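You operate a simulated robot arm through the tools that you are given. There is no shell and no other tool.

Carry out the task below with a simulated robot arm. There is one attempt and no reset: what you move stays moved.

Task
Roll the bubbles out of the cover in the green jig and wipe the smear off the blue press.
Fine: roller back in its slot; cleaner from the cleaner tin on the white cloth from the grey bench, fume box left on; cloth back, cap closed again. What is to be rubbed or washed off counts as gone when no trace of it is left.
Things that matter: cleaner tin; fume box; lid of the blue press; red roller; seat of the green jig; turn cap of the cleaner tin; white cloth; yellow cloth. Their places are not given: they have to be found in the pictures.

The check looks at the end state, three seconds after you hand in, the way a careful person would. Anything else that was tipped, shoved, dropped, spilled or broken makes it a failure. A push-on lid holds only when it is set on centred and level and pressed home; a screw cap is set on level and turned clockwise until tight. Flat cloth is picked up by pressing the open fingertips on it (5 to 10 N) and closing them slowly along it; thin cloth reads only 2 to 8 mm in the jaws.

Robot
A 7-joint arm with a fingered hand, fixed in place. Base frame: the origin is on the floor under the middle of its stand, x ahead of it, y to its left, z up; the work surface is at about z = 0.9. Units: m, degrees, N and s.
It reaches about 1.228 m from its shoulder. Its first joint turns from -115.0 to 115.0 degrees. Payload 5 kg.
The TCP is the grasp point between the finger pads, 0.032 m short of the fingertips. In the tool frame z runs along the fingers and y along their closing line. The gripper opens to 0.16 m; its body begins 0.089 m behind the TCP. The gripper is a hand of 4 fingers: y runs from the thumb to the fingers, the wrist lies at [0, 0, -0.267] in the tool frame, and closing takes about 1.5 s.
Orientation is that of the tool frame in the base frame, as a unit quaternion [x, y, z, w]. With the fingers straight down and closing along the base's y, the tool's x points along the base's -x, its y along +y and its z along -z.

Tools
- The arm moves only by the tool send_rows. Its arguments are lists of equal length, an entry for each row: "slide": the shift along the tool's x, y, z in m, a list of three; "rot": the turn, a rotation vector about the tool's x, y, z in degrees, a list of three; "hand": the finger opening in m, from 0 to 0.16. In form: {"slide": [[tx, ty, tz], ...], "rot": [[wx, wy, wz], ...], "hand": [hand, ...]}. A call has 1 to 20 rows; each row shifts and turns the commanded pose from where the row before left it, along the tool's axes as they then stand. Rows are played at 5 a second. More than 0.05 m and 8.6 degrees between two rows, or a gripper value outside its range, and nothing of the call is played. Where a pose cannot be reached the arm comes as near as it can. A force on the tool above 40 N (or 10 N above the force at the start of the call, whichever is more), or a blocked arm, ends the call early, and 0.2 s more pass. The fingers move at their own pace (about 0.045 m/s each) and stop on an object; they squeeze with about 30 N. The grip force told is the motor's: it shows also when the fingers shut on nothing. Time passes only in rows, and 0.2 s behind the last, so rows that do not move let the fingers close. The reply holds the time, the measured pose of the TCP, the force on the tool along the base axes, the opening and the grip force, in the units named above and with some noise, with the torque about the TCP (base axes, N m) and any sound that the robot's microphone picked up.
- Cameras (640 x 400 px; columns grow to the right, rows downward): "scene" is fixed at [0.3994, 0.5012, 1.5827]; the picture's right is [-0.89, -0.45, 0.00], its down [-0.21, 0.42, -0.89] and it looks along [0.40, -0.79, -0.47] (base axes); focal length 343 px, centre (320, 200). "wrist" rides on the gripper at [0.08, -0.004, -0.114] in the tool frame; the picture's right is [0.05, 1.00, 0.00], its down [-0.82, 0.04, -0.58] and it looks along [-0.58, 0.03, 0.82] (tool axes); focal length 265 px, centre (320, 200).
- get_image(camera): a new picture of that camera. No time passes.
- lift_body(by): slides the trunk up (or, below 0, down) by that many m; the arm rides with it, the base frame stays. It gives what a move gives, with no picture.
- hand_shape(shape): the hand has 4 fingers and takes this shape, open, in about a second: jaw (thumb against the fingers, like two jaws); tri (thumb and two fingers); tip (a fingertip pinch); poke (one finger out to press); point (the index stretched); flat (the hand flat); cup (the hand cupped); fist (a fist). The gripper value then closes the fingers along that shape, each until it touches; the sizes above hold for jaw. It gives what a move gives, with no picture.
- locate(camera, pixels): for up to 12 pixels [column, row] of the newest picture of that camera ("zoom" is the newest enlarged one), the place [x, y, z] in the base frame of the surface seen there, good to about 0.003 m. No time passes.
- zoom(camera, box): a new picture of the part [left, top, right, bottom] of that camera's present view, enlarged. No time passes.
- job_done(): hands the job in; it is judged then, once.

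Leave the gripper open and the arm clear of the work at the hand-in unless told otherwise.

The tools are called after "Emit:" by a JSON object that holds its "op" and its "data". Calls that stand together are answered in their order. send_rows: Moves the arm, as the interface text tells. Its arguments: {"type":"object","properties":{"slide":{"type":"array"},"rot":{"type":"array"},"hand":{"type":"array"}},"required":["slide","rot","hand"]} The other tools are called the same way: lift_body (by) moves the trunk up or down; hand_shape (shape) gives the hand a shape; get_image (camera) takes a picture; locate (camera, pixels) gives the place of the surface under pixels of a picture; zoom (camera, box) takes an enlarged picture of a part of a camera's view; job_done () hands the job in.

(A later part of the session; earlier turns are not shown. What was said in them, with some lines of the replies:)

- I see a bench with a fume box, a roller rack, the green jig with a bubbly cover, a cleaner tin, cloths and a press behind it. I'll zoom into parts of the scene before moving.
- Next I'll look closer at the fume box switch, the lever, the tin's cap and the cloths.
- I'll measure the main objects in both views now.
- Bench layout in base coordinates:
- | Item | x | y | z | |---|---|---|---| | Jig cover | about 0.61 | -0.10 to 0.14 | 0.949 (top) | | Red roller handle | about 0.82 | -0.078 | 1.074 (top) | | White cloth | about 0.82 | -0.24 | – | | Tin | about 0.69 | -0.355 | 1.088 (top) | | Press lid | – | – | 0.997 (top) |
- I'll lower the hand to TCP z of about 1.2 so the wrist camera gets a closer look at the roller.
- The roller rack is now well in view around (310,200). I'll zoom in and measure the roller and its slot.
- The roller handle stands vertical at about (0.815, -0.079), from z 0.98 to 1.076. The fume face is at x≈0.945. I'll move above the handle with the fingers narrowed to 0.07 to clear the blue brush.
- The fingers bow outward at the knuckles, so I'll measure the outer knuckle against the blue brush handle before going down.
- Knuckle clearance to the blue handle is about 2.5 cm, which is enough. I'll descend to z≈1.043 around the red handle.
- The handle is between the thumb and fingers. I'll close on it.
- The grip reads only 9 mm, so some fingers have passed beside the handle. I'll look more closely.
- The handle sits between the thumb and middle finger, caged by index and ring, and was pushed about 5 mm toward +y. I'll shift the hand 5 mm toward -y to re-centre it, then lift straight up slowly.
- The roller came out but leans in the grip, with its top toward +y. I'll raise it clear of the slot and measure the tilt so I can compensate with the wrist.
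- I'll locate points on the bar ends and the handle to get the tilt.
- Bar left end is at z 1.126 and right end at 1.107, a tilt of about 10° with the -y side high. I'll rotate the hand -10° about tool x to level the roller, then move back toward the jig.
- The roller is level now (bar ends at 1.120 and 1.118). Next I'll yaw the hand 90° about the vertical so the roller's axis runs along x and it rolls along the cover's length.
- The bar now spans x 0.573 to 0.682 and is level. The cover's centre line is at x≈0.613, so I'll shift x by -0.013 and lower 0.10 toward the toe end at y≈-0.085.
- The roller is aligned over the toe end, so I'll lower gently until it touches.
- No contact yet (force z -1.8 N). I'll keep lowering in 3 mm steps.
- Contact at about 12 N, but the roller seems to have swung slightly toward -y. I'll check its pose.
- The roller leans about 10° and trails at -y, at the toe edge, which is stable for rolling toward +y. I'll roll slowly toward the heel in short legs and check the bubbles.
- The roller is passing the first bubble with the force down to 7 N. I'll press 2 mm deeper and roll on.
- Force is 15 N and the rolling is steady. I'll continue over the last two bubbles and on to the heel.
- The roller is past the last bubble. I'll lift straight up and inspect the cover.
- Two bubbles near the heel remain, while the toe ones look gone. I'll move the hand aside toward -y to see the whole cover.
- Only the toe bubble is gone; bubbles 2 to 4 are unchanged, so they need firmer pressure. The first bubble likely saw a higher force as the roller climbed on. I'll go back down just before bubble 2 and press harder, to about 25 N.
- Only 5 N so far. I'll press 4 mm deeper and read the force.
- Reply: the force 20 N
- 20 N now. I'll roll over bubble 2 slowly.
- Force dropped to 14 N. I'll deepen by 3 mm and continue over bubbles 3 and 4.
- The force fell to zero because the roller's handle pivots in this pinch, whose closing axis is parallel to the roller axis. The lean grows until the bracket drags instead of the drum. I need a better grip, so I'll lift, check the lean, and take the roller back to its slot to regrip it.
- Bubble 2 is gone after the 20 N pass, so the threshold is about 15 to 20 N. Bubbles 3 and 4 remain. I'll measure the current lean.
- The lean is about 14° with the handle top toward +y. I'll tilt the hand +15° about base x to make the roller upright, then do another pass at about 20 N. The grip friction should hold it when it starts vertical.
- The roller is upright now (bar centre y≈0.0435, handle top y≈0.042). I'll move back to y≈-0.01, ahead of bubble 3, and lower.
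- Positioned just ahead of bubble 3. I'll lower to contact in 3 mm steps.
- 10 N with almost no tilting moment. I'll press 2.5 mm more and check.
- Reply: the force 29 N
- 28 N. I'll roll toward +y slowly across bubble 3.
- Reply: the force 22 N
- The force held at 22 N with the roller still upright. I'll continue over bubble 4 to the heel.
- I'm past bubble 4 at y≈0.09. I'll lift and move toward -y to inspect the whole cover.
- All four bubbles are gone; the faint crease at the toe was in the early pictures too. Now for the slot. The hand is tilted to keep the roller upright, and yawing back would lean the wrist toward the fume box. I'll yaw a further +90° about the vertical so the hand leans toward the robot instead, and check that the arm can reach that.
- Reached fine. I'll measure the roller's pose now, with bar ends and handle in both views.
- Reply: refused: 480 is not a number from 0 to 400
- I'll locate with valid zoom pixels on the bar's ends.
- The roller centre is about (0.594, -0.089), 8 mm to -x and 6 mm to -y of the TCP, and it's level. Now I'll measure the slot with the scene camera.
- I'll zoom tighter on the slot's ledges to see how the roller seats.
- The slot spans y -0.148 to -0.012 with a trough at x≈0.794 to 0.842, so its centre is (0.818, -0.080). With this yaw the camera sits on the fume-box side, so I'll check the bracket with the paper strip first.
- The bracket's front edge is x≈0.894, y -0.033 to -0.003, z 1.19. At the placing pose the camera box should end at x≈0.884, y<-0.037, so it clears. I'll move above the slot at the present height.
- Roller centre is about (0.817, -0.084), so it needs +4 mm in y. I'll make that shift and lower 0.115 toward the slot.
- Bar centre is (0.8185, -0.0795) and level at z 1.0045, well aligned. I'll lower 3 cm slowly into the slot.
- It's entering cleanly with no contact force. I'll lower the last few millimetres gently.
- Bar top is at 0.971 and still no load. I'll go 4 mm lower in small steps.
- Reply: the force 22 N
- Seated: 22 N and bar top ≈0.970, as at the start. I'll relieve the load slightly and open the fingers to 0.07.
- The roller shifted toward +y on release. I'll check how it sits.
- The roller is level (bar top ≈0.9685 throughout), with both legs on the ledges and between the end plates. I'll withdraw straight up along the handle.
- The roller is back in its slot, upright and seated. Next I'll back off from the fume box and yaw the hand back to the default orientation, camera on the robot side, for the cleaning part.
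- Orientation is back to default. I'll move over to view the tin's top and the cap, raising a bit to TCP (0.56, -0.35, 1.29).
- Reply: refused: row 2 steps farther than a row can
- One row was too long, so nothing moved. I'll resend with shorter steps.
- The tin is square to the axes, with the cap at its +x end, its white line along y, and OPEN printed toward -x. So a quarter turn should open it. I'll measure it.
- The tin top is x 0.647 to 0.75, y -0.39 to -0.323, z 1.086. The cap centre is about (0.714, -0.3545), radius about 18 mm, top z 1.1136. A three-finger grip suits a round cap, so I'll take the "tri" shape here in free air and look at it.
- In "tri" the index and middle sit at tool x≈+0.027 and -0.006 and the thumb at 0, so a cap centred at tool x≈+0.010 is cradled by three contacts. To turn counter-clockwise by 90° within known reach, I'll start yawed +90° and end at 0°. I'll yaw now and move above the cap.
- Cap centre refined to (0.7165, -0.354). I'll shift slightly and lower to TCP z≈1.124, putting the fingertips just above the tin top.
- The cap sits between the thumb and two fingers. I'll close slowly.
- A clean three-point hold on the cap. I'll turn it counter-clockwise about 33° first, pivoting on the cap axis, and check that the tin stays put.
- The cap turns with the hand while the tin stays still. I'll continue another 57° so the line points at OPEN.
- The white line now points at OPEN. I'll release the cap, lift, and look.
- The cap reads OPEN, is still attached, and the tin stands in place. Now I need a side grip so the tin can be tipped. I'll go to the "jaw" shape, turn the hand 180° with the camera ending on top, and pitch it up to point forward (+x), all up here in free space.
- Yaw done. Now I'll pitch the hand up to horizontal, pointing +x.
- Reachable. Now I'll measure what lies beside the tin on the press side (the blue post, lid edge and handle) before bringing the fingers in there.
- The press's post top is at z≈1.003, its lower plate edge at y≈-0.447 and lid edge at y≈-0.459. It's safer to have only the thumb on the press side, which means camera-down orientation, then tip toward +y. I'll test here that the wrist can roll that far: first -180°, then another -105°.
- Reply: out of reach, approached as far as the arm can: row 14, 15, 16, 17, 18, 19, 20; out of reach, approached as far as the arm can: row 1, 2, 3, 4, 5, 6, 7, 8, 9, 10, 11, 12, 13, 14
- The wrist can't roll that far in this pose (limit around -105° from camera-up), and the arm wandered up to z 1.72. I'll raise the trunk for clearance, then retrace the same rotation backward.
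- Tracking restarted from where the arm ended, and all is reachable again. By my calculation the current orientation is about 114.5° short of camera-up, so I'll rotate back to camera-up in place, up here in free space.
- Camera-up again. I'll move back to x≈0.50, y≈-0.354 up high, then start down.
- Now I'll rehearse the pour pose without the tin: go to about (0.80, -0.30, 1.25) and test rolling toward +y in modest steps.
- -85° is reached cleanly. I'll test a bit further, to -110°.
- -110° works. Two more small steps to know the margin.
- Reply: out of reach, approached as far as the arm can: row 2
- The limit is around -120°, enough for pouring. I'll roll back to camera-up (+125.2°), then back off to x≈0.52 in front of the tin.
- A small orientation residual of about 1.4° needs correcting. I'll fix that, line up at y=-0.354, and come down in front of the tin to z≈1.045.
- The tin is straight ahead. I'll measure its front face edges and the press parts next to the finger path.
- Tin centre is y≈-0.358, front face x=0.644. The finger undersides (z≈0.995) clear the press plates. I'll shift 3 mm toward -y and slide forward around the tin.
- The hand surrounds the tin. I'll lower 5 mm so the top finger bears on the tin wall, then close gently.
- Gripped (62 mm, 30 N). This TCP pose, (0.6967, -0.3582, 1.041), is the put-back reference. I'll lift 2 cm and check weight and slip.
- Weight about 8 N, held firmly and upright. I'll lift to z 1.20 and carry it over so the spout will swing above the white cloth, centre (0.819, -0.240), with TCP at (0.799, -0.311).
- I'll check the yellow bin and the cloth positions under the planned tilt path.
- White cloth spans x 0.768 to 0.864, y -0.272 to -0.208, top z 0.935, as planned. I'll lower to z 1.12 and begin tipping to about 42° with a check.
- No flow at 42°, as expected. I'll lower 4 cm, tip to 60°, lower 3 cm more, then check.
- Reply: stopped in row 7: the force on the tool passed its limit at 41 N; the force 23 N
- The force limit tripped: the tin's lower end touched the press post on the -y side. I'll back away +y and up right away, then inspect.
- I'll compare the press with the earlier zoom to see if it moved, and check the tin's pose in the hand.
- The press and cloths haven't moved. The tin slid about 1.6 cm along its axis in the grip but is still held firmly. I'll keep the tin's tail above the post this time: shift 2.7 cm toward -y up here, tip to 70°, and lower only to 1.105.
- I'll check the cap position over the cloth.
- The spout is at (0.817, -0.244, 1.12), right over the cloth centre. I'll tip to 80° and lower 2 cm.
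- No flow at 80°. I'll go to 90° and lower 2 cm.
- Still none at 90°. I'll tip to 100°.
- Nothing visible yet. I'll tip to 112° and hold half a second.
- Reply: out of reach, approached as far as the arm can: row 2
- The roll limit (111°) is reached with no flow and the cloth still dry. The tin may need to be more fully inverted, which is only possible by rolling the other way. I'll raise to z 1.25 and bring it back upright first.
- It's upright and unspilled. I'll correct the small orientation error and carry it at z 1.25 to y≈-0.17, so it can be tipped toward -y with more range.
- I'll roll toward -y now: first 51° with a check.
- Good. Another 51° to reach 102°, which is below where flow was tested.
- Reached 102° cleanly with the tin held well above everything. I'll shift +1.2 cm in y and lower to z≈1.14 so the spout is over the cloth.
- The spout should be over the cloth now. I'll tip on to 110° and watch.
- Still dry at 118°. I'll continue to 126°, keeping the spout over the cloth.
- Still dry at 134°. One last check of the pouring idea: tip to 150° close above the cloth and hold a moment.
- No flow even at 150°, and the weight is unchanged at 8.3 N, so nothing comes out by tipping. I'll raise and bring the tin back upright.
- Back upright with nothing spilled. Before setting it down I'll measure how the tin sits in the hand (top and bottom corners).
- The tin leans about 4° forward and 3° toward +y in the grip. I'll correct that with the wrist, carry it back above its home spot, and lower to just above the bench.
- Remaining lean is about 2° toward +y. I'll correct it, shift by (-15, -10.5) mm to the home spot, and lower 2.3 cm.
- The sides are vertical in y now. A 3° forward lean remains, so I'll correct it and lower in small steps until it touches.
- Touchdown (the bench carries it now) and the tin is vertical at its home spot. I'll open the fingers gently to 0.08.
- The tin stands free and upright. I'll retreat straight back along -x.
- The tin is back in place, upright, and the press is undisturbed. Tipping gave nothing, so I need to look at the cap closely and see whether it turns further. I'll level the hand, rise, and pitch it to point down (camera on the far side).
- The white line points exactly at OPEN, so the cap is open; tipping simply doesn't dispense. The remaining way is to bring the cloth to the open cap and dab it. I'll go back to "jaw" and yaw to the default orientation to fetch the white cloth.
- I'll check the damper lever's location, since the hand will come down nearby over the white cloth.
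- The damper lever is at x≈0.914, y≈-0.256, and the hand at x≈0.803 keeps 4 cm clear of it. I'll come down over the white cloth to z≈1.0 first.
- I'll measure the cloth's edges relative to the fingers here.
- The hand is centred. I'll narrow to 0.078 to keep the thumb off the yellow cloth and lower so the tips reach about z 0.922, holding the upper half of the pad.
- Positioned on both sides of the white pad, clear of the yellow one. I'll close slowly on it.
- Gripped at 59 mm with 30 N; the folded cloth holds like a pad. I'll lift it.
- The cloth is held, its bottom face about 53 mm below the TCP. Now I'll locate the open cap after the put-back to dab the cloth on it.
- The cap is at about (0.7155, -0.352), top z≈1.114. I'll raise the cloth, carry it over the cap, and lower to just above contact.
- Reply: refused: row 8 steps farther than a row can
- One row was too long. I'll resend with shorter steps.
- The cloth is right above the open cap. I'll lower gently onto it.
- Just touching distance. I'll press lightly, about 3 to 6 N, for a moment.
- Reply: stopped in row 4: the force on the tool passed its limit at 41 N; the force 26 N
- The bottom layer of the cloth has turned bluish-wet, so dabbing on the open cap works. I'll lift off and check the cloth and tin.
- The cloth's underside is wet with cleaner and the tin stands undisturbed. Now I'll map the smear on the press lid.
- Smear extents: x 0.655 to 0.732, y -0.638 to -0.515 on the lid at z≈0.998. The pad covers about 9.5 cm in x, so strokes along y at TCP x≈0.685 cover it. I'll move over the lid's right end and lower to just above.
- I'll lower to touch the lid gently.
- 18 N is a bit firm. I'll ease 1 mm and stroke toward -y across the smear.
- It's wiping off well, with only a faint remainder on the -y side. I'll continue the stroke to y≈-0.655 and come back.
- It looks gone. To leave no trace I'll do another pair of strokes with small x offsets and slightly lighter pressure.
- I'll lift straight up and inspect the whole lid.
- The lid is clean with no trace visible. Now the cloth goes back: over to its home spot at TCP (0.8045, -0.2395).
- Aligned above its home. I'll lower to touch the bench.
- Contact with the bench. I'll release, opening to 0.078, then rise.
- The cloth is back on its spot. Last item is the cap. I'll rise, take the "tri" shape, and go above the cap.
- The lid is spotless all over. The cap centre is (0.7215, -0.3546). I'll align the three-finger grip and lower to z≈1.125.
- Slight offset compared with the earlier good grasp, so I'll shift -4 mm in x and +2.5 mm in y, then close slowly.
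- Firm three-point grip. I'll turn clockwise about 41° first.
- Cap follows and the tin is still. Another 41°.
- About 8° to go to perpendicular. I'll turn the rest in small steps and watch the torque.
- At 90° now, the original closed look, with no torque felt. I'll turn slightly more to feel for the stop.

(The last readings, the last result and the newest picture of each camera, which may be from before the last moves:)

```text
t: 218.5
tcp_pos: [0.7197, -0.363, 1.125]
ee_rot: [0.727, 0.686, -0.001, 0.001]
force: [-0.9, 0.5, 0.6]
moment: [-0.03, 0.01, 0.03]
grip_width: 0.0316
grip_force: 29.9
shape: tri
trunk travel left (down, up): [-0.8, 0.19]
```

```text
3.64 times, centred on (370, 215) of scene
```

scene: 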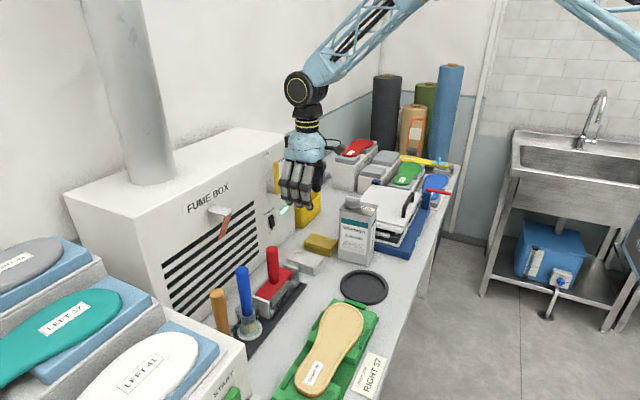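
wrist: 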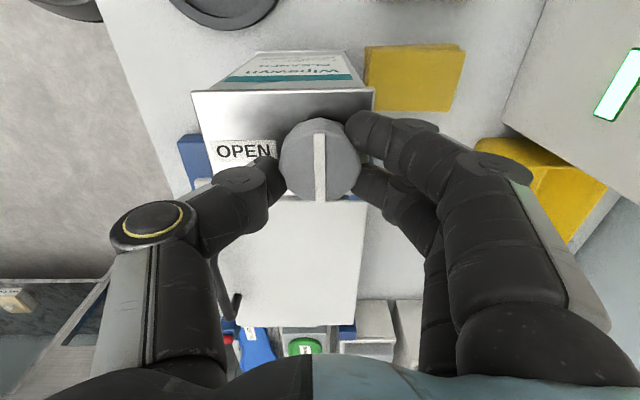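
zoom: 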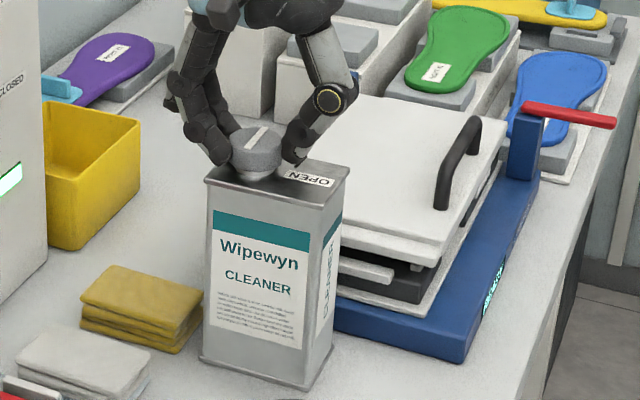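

On that last step the tin turned together with the cap, so the cap has reached its stop and is tight. I'll release and lift away.

Emit:
{"op": "send_rows", "data": {"slide": [[0, 0, 0], [0, 0, 0], [0, 0, 0], [0, 0, 0], [0, 0, -0.02], [0, 0, -0.03], [0, 0, -0.04], [0, 0, -0.04], [0, 0, 0]], "rot": [[0, 0, 0], [0, 0, 0], [0, 0, 0], [0, 0, 0], [0, 0, 0], [0, 0, 0], [0, 0, 0], [0, 0, 0], [0, 0, 0]], "hand": [0.04, 0.055, 0.07, 0.08, 0.08, 0.08, 0.08, 0.08, 0.08]}}

Emit:
{"op": "get_image", "data": {"camera": "wrist"}}

Emit:
{"op": "get_image", "data": {"camera": "scene"}}

Emit:
{"op": "zoom", "data": {"camera": "scene", "box": [330, 160, 410, 270]}}

Emit:
{"op": "zoom", "data": {"camera": "wrist", "box": [240, 20, 400, 150]}}

```text
t: 220.5
tcp_pos: [0.7201, -0.3619, 1.2562]
ee_rot: [0.728, 0.686, 0.0, 0.003]
force: [-0.2, -0.6, 0.0]
moment: [0.01, 0.0, -0.01]
grip_width: 0.0793
grip_force: 0.1
shape: tri
trunk travel left (down, up): [-0.8, 0.19]
```

```text
taken
```

wrist: 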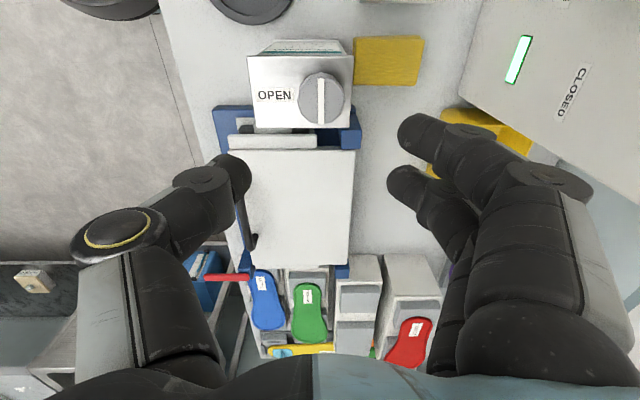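

```text
taken
```

scene: 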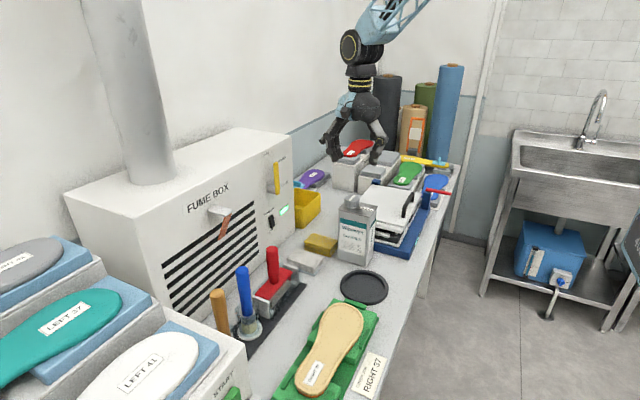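

```text
3.64 times, centred on (370, 215) of scene
```

zoom: 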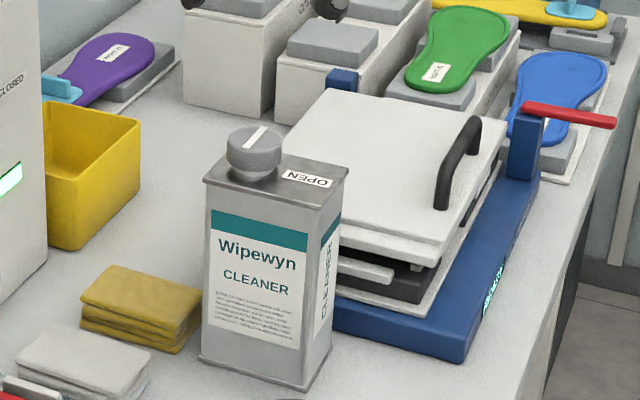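

```text
3.08 times, centred on (320, 85) of wrist
```

zoom: 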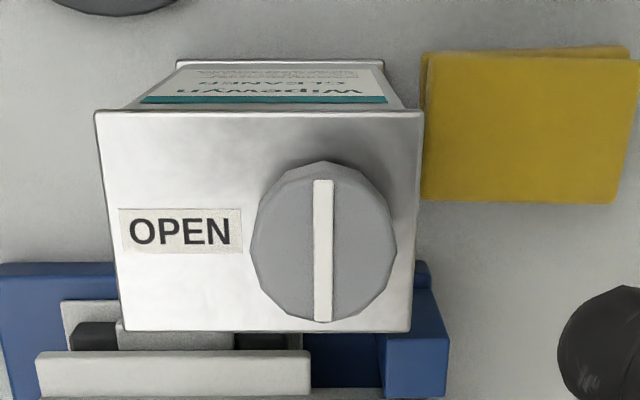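

The cap is closed again, its line across OPEN as at the start. Final checks now: roller in the slot, cover in the jig, and the rest of the bench.

Emit:
{"op": "zoom", "data": {"camera": "scene", "box": [240, 235, 320, 335]}}

Emit:
{"op": "locate", "data": {"camera": "zoom", "pixels": [[245, 215], [290, 230], [330, 150], [370, 140], [280, 60], [300, 90], [260, 240], [350, 110], [300, 190], [240, 270]]}}

Emit:
{"op": "zoom", "data": {"camera": "scene", "box": [260, 280, 400, 400]}}

Emit:
{"op": "zoom", "data": {"camera": "scene", "box": [180, 150, 320, 290]}}

```text
4.00 times, centred on (280, 285) of scene
```

zoom: 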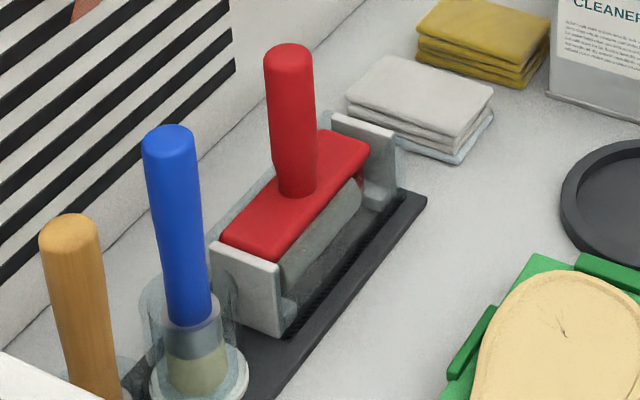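

```text
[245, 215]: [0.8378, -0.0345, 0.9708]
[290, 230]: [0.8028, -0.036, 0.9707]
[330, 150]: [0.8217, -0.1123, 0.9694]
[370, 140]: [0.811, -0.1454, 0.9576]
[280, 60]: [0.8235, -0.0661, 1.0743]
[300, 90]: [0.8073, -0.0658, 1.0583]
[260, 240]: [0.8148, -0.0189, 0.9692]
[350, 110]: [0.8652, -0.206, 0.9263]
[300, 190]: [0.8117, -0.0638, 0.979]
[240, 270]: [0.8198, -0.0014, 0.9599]
```

```text
3.33 times, centred on (330, 340) of scene
```

zoom: 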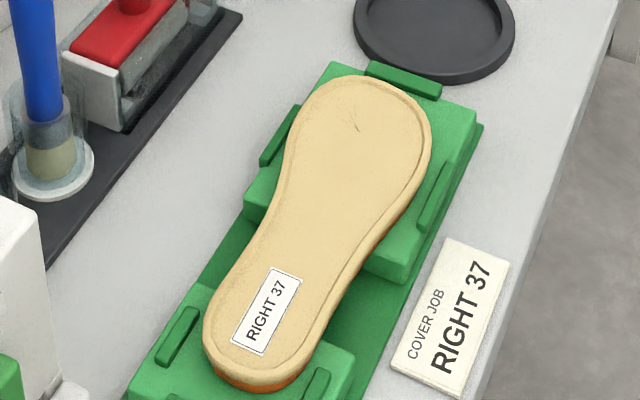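

```text
2.86 times, centred on (250, 220) of scene
```

zoom: 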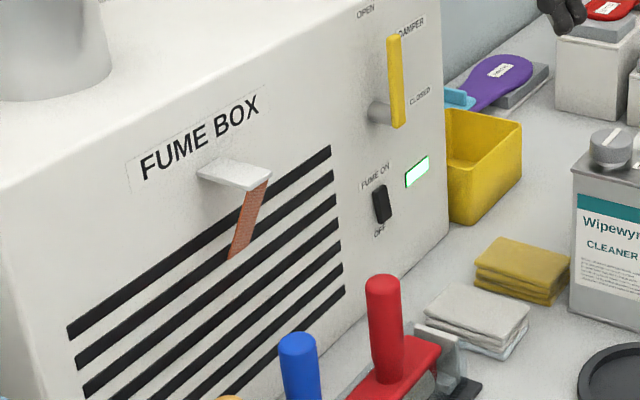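

Everything checks out: the roller is upright and level in its slot, the cover has no bubbles, the fume box is on with its strip drawn in, the cloth is home, the lid is clean, and the cap is closed. I'll open the hand and move the arm clear.

Emit:
{"op": "hand_shape", "data": {"shape": "jaw"}}

Emit:
{"op": "send_rows", "data": {"slide": [[0, 0, -0.04], [0, 0, -0.04], [0, 0, -0.04], [0, 0, 0], [0, 0, 0], [0, 0, 0], [0, 0, 0], [0, 0, 0], [0, 0, 0], [0, 0, 0], [0, 0, 0], [0, 0, 0], [0, 0, 0], [0, 0, 0], [0.03, 0.035, 0], [0.03, 0.035, 0], [0.03, 0.035, 0], [0.01, 0.035, 0], [0, 0.035, 0], [0, 0, 0]], "rot": [[0, 0, 0], [0, 0, 0], [0, 0, 0], [0, 0, -8.5], [0, 0, -8.5], [0, 0, -8.5], [0, 0, -8.5], [0, 0, -8.5], [0, 0, -8.5], [0, 0, -8.5], [0, 0, -8.5], [0, 0, -8.5], [0, 0, -8.5], [0, 0, -8.5], [0, 0, 0], [0, 0, 0], [0, 0, 0], [0, 0, 0], [0, 0, 0], [0, 0, 0]], "hand": [0.16, 0.16, 0.16, 0.16, 0.16, 0.16, 0.16, 0.16, 0.16, 0.16, 0.16, 0.16, 0.16, 0.16, 0.16, 0.16, 0.16, 0.16, 0.16, 0.16]}}

Emit:
{"op": "get_image", "data": {"camera": "wrist"}}

Emit:
{"op": "get_image", "data": {"camera": "scene"}}

```text
t: 221.4
tcp_pos: [0.7191, -0.3626, 1.2549]
ee_rot: [0.727, 0.687, -0.001, 0.002]
force: [0.6, -0.3, 0.3]
moment: [0.04, 0.02, -0.03]
grip_width: 0.1601
grip_force: 0.0
shape: jaw
trunk travel left (down, up): [-0.8, 0.19]
```

```text
t: 225.6
tcp_pos: [0.6175, -0.1893, 1.375]
ee_rot: [-0.002, 1.0, -0.001, 0.002]
force: [-0.3, -0.6, -0.3]
moment: [0.03, 0.01, 0.02]
grip_width: 0.16
grip_force: 0.0
shape: jaw
trunk travel left (down, up): [-0.8, 0.19]
```

```text
taken
```

wrist: 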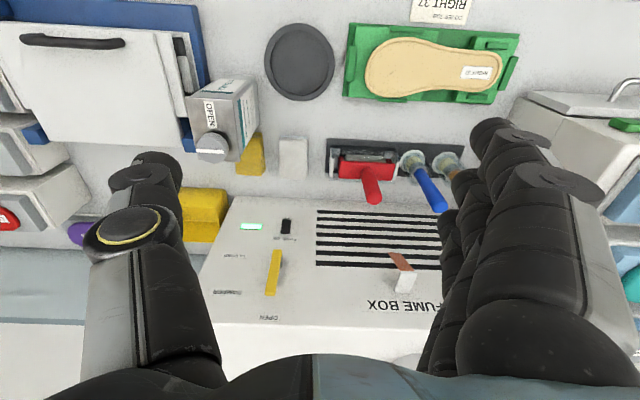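

```text
taken
```

scene: 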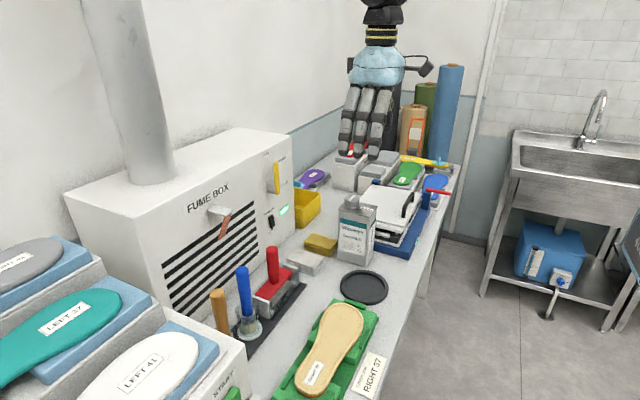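

I'll take one last close look from above at the cover, roller slot, cloths and tin.

Emit:
{"op": "zoom", "data": {"camera": "wrist", "box": [320, 0, 540, 220]}}

Emit:
{"op": "zoom", "data": {"camera": "wrist", "box": [140, 50, 340, 200]}}

Emit:
{"op": "locate", "data": {"camera": "wrist", "pixels": [[350, 28], [345, 97], [518, 38], [505, 100], [372, 190], [345, 165], [393, 167], [280, 142], [305, 142], [195, 100], [250, 85], [211, 143]]}}

```text
1.82 times, centred on (430, 110) of wrist
```

zoom: 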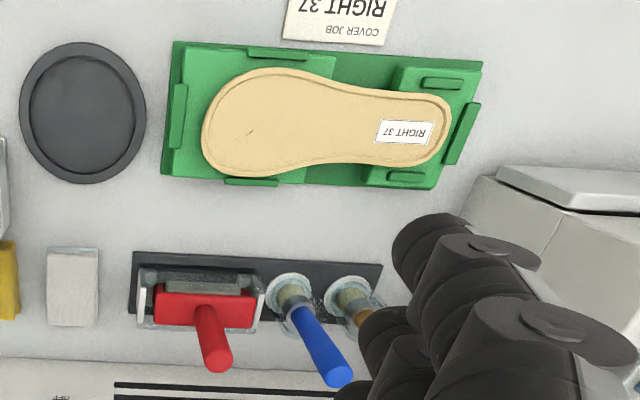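

```text
2.67 times, centred on (240, 125) of wrist
```

zoom: 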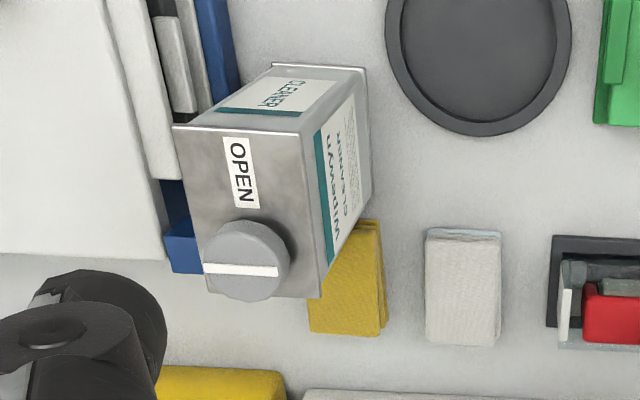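

```text
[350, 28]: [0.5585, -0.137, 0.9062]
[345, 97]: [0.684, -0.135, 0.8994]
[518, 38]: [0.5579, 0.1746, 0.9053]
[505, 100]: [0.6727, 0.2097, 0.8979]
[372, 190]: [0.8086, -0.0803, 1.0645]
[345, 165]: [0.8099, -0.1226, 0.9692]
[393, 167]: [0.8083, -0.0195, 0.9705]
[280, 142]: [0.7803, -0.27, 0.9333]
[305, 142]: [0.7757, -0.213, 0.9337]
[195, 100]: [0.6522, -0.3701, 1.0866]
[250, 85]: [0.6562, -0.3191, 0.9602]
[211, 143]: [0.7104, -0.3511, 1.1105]
```

All good: the jig and cover are unmoved and bubble-free, the roller is level in its slot, the cloth is home, the cap is closed, the lid is clean, the hand is open and the arm is clear. Handing in.

Emit:
{"op": "job_done", "data": {}}

```text
The job is handed in.
```

I've handed the job in, with both jobs done; no result has come back yet.

- **Cover:** all four bubbles are rolled out. The jig hasn't moved.
- **Roller:** it is back in its slot, upright and level, but sits about 7 mm toward +y from where it started.
- **Press lid:** the smear is gone and I can see no trace of it. The press hasn't moved.
- **Cleaner:** tipping the opened tin, even to 150°, gave nothing. Pressing the white cloth on the open cap wetted it.
- **Cloth:** it is back on the bench in its own spot. Its underside is still wet.
- **Cap:** it is closed again, turned clockwise until it stopped.
- **Tin:** it stands upright at its place, turned a few degrees and a few millimetres off.
- **Fume box:** it was left on.

**Bump:** while I tried to pour, the tin knocked the press post and set off the 40 N force limit. I compared pictures from before and after: the press and the cloths stayed where they were, and I saw no spill.

The gripper is open and the arm is clear of the work.
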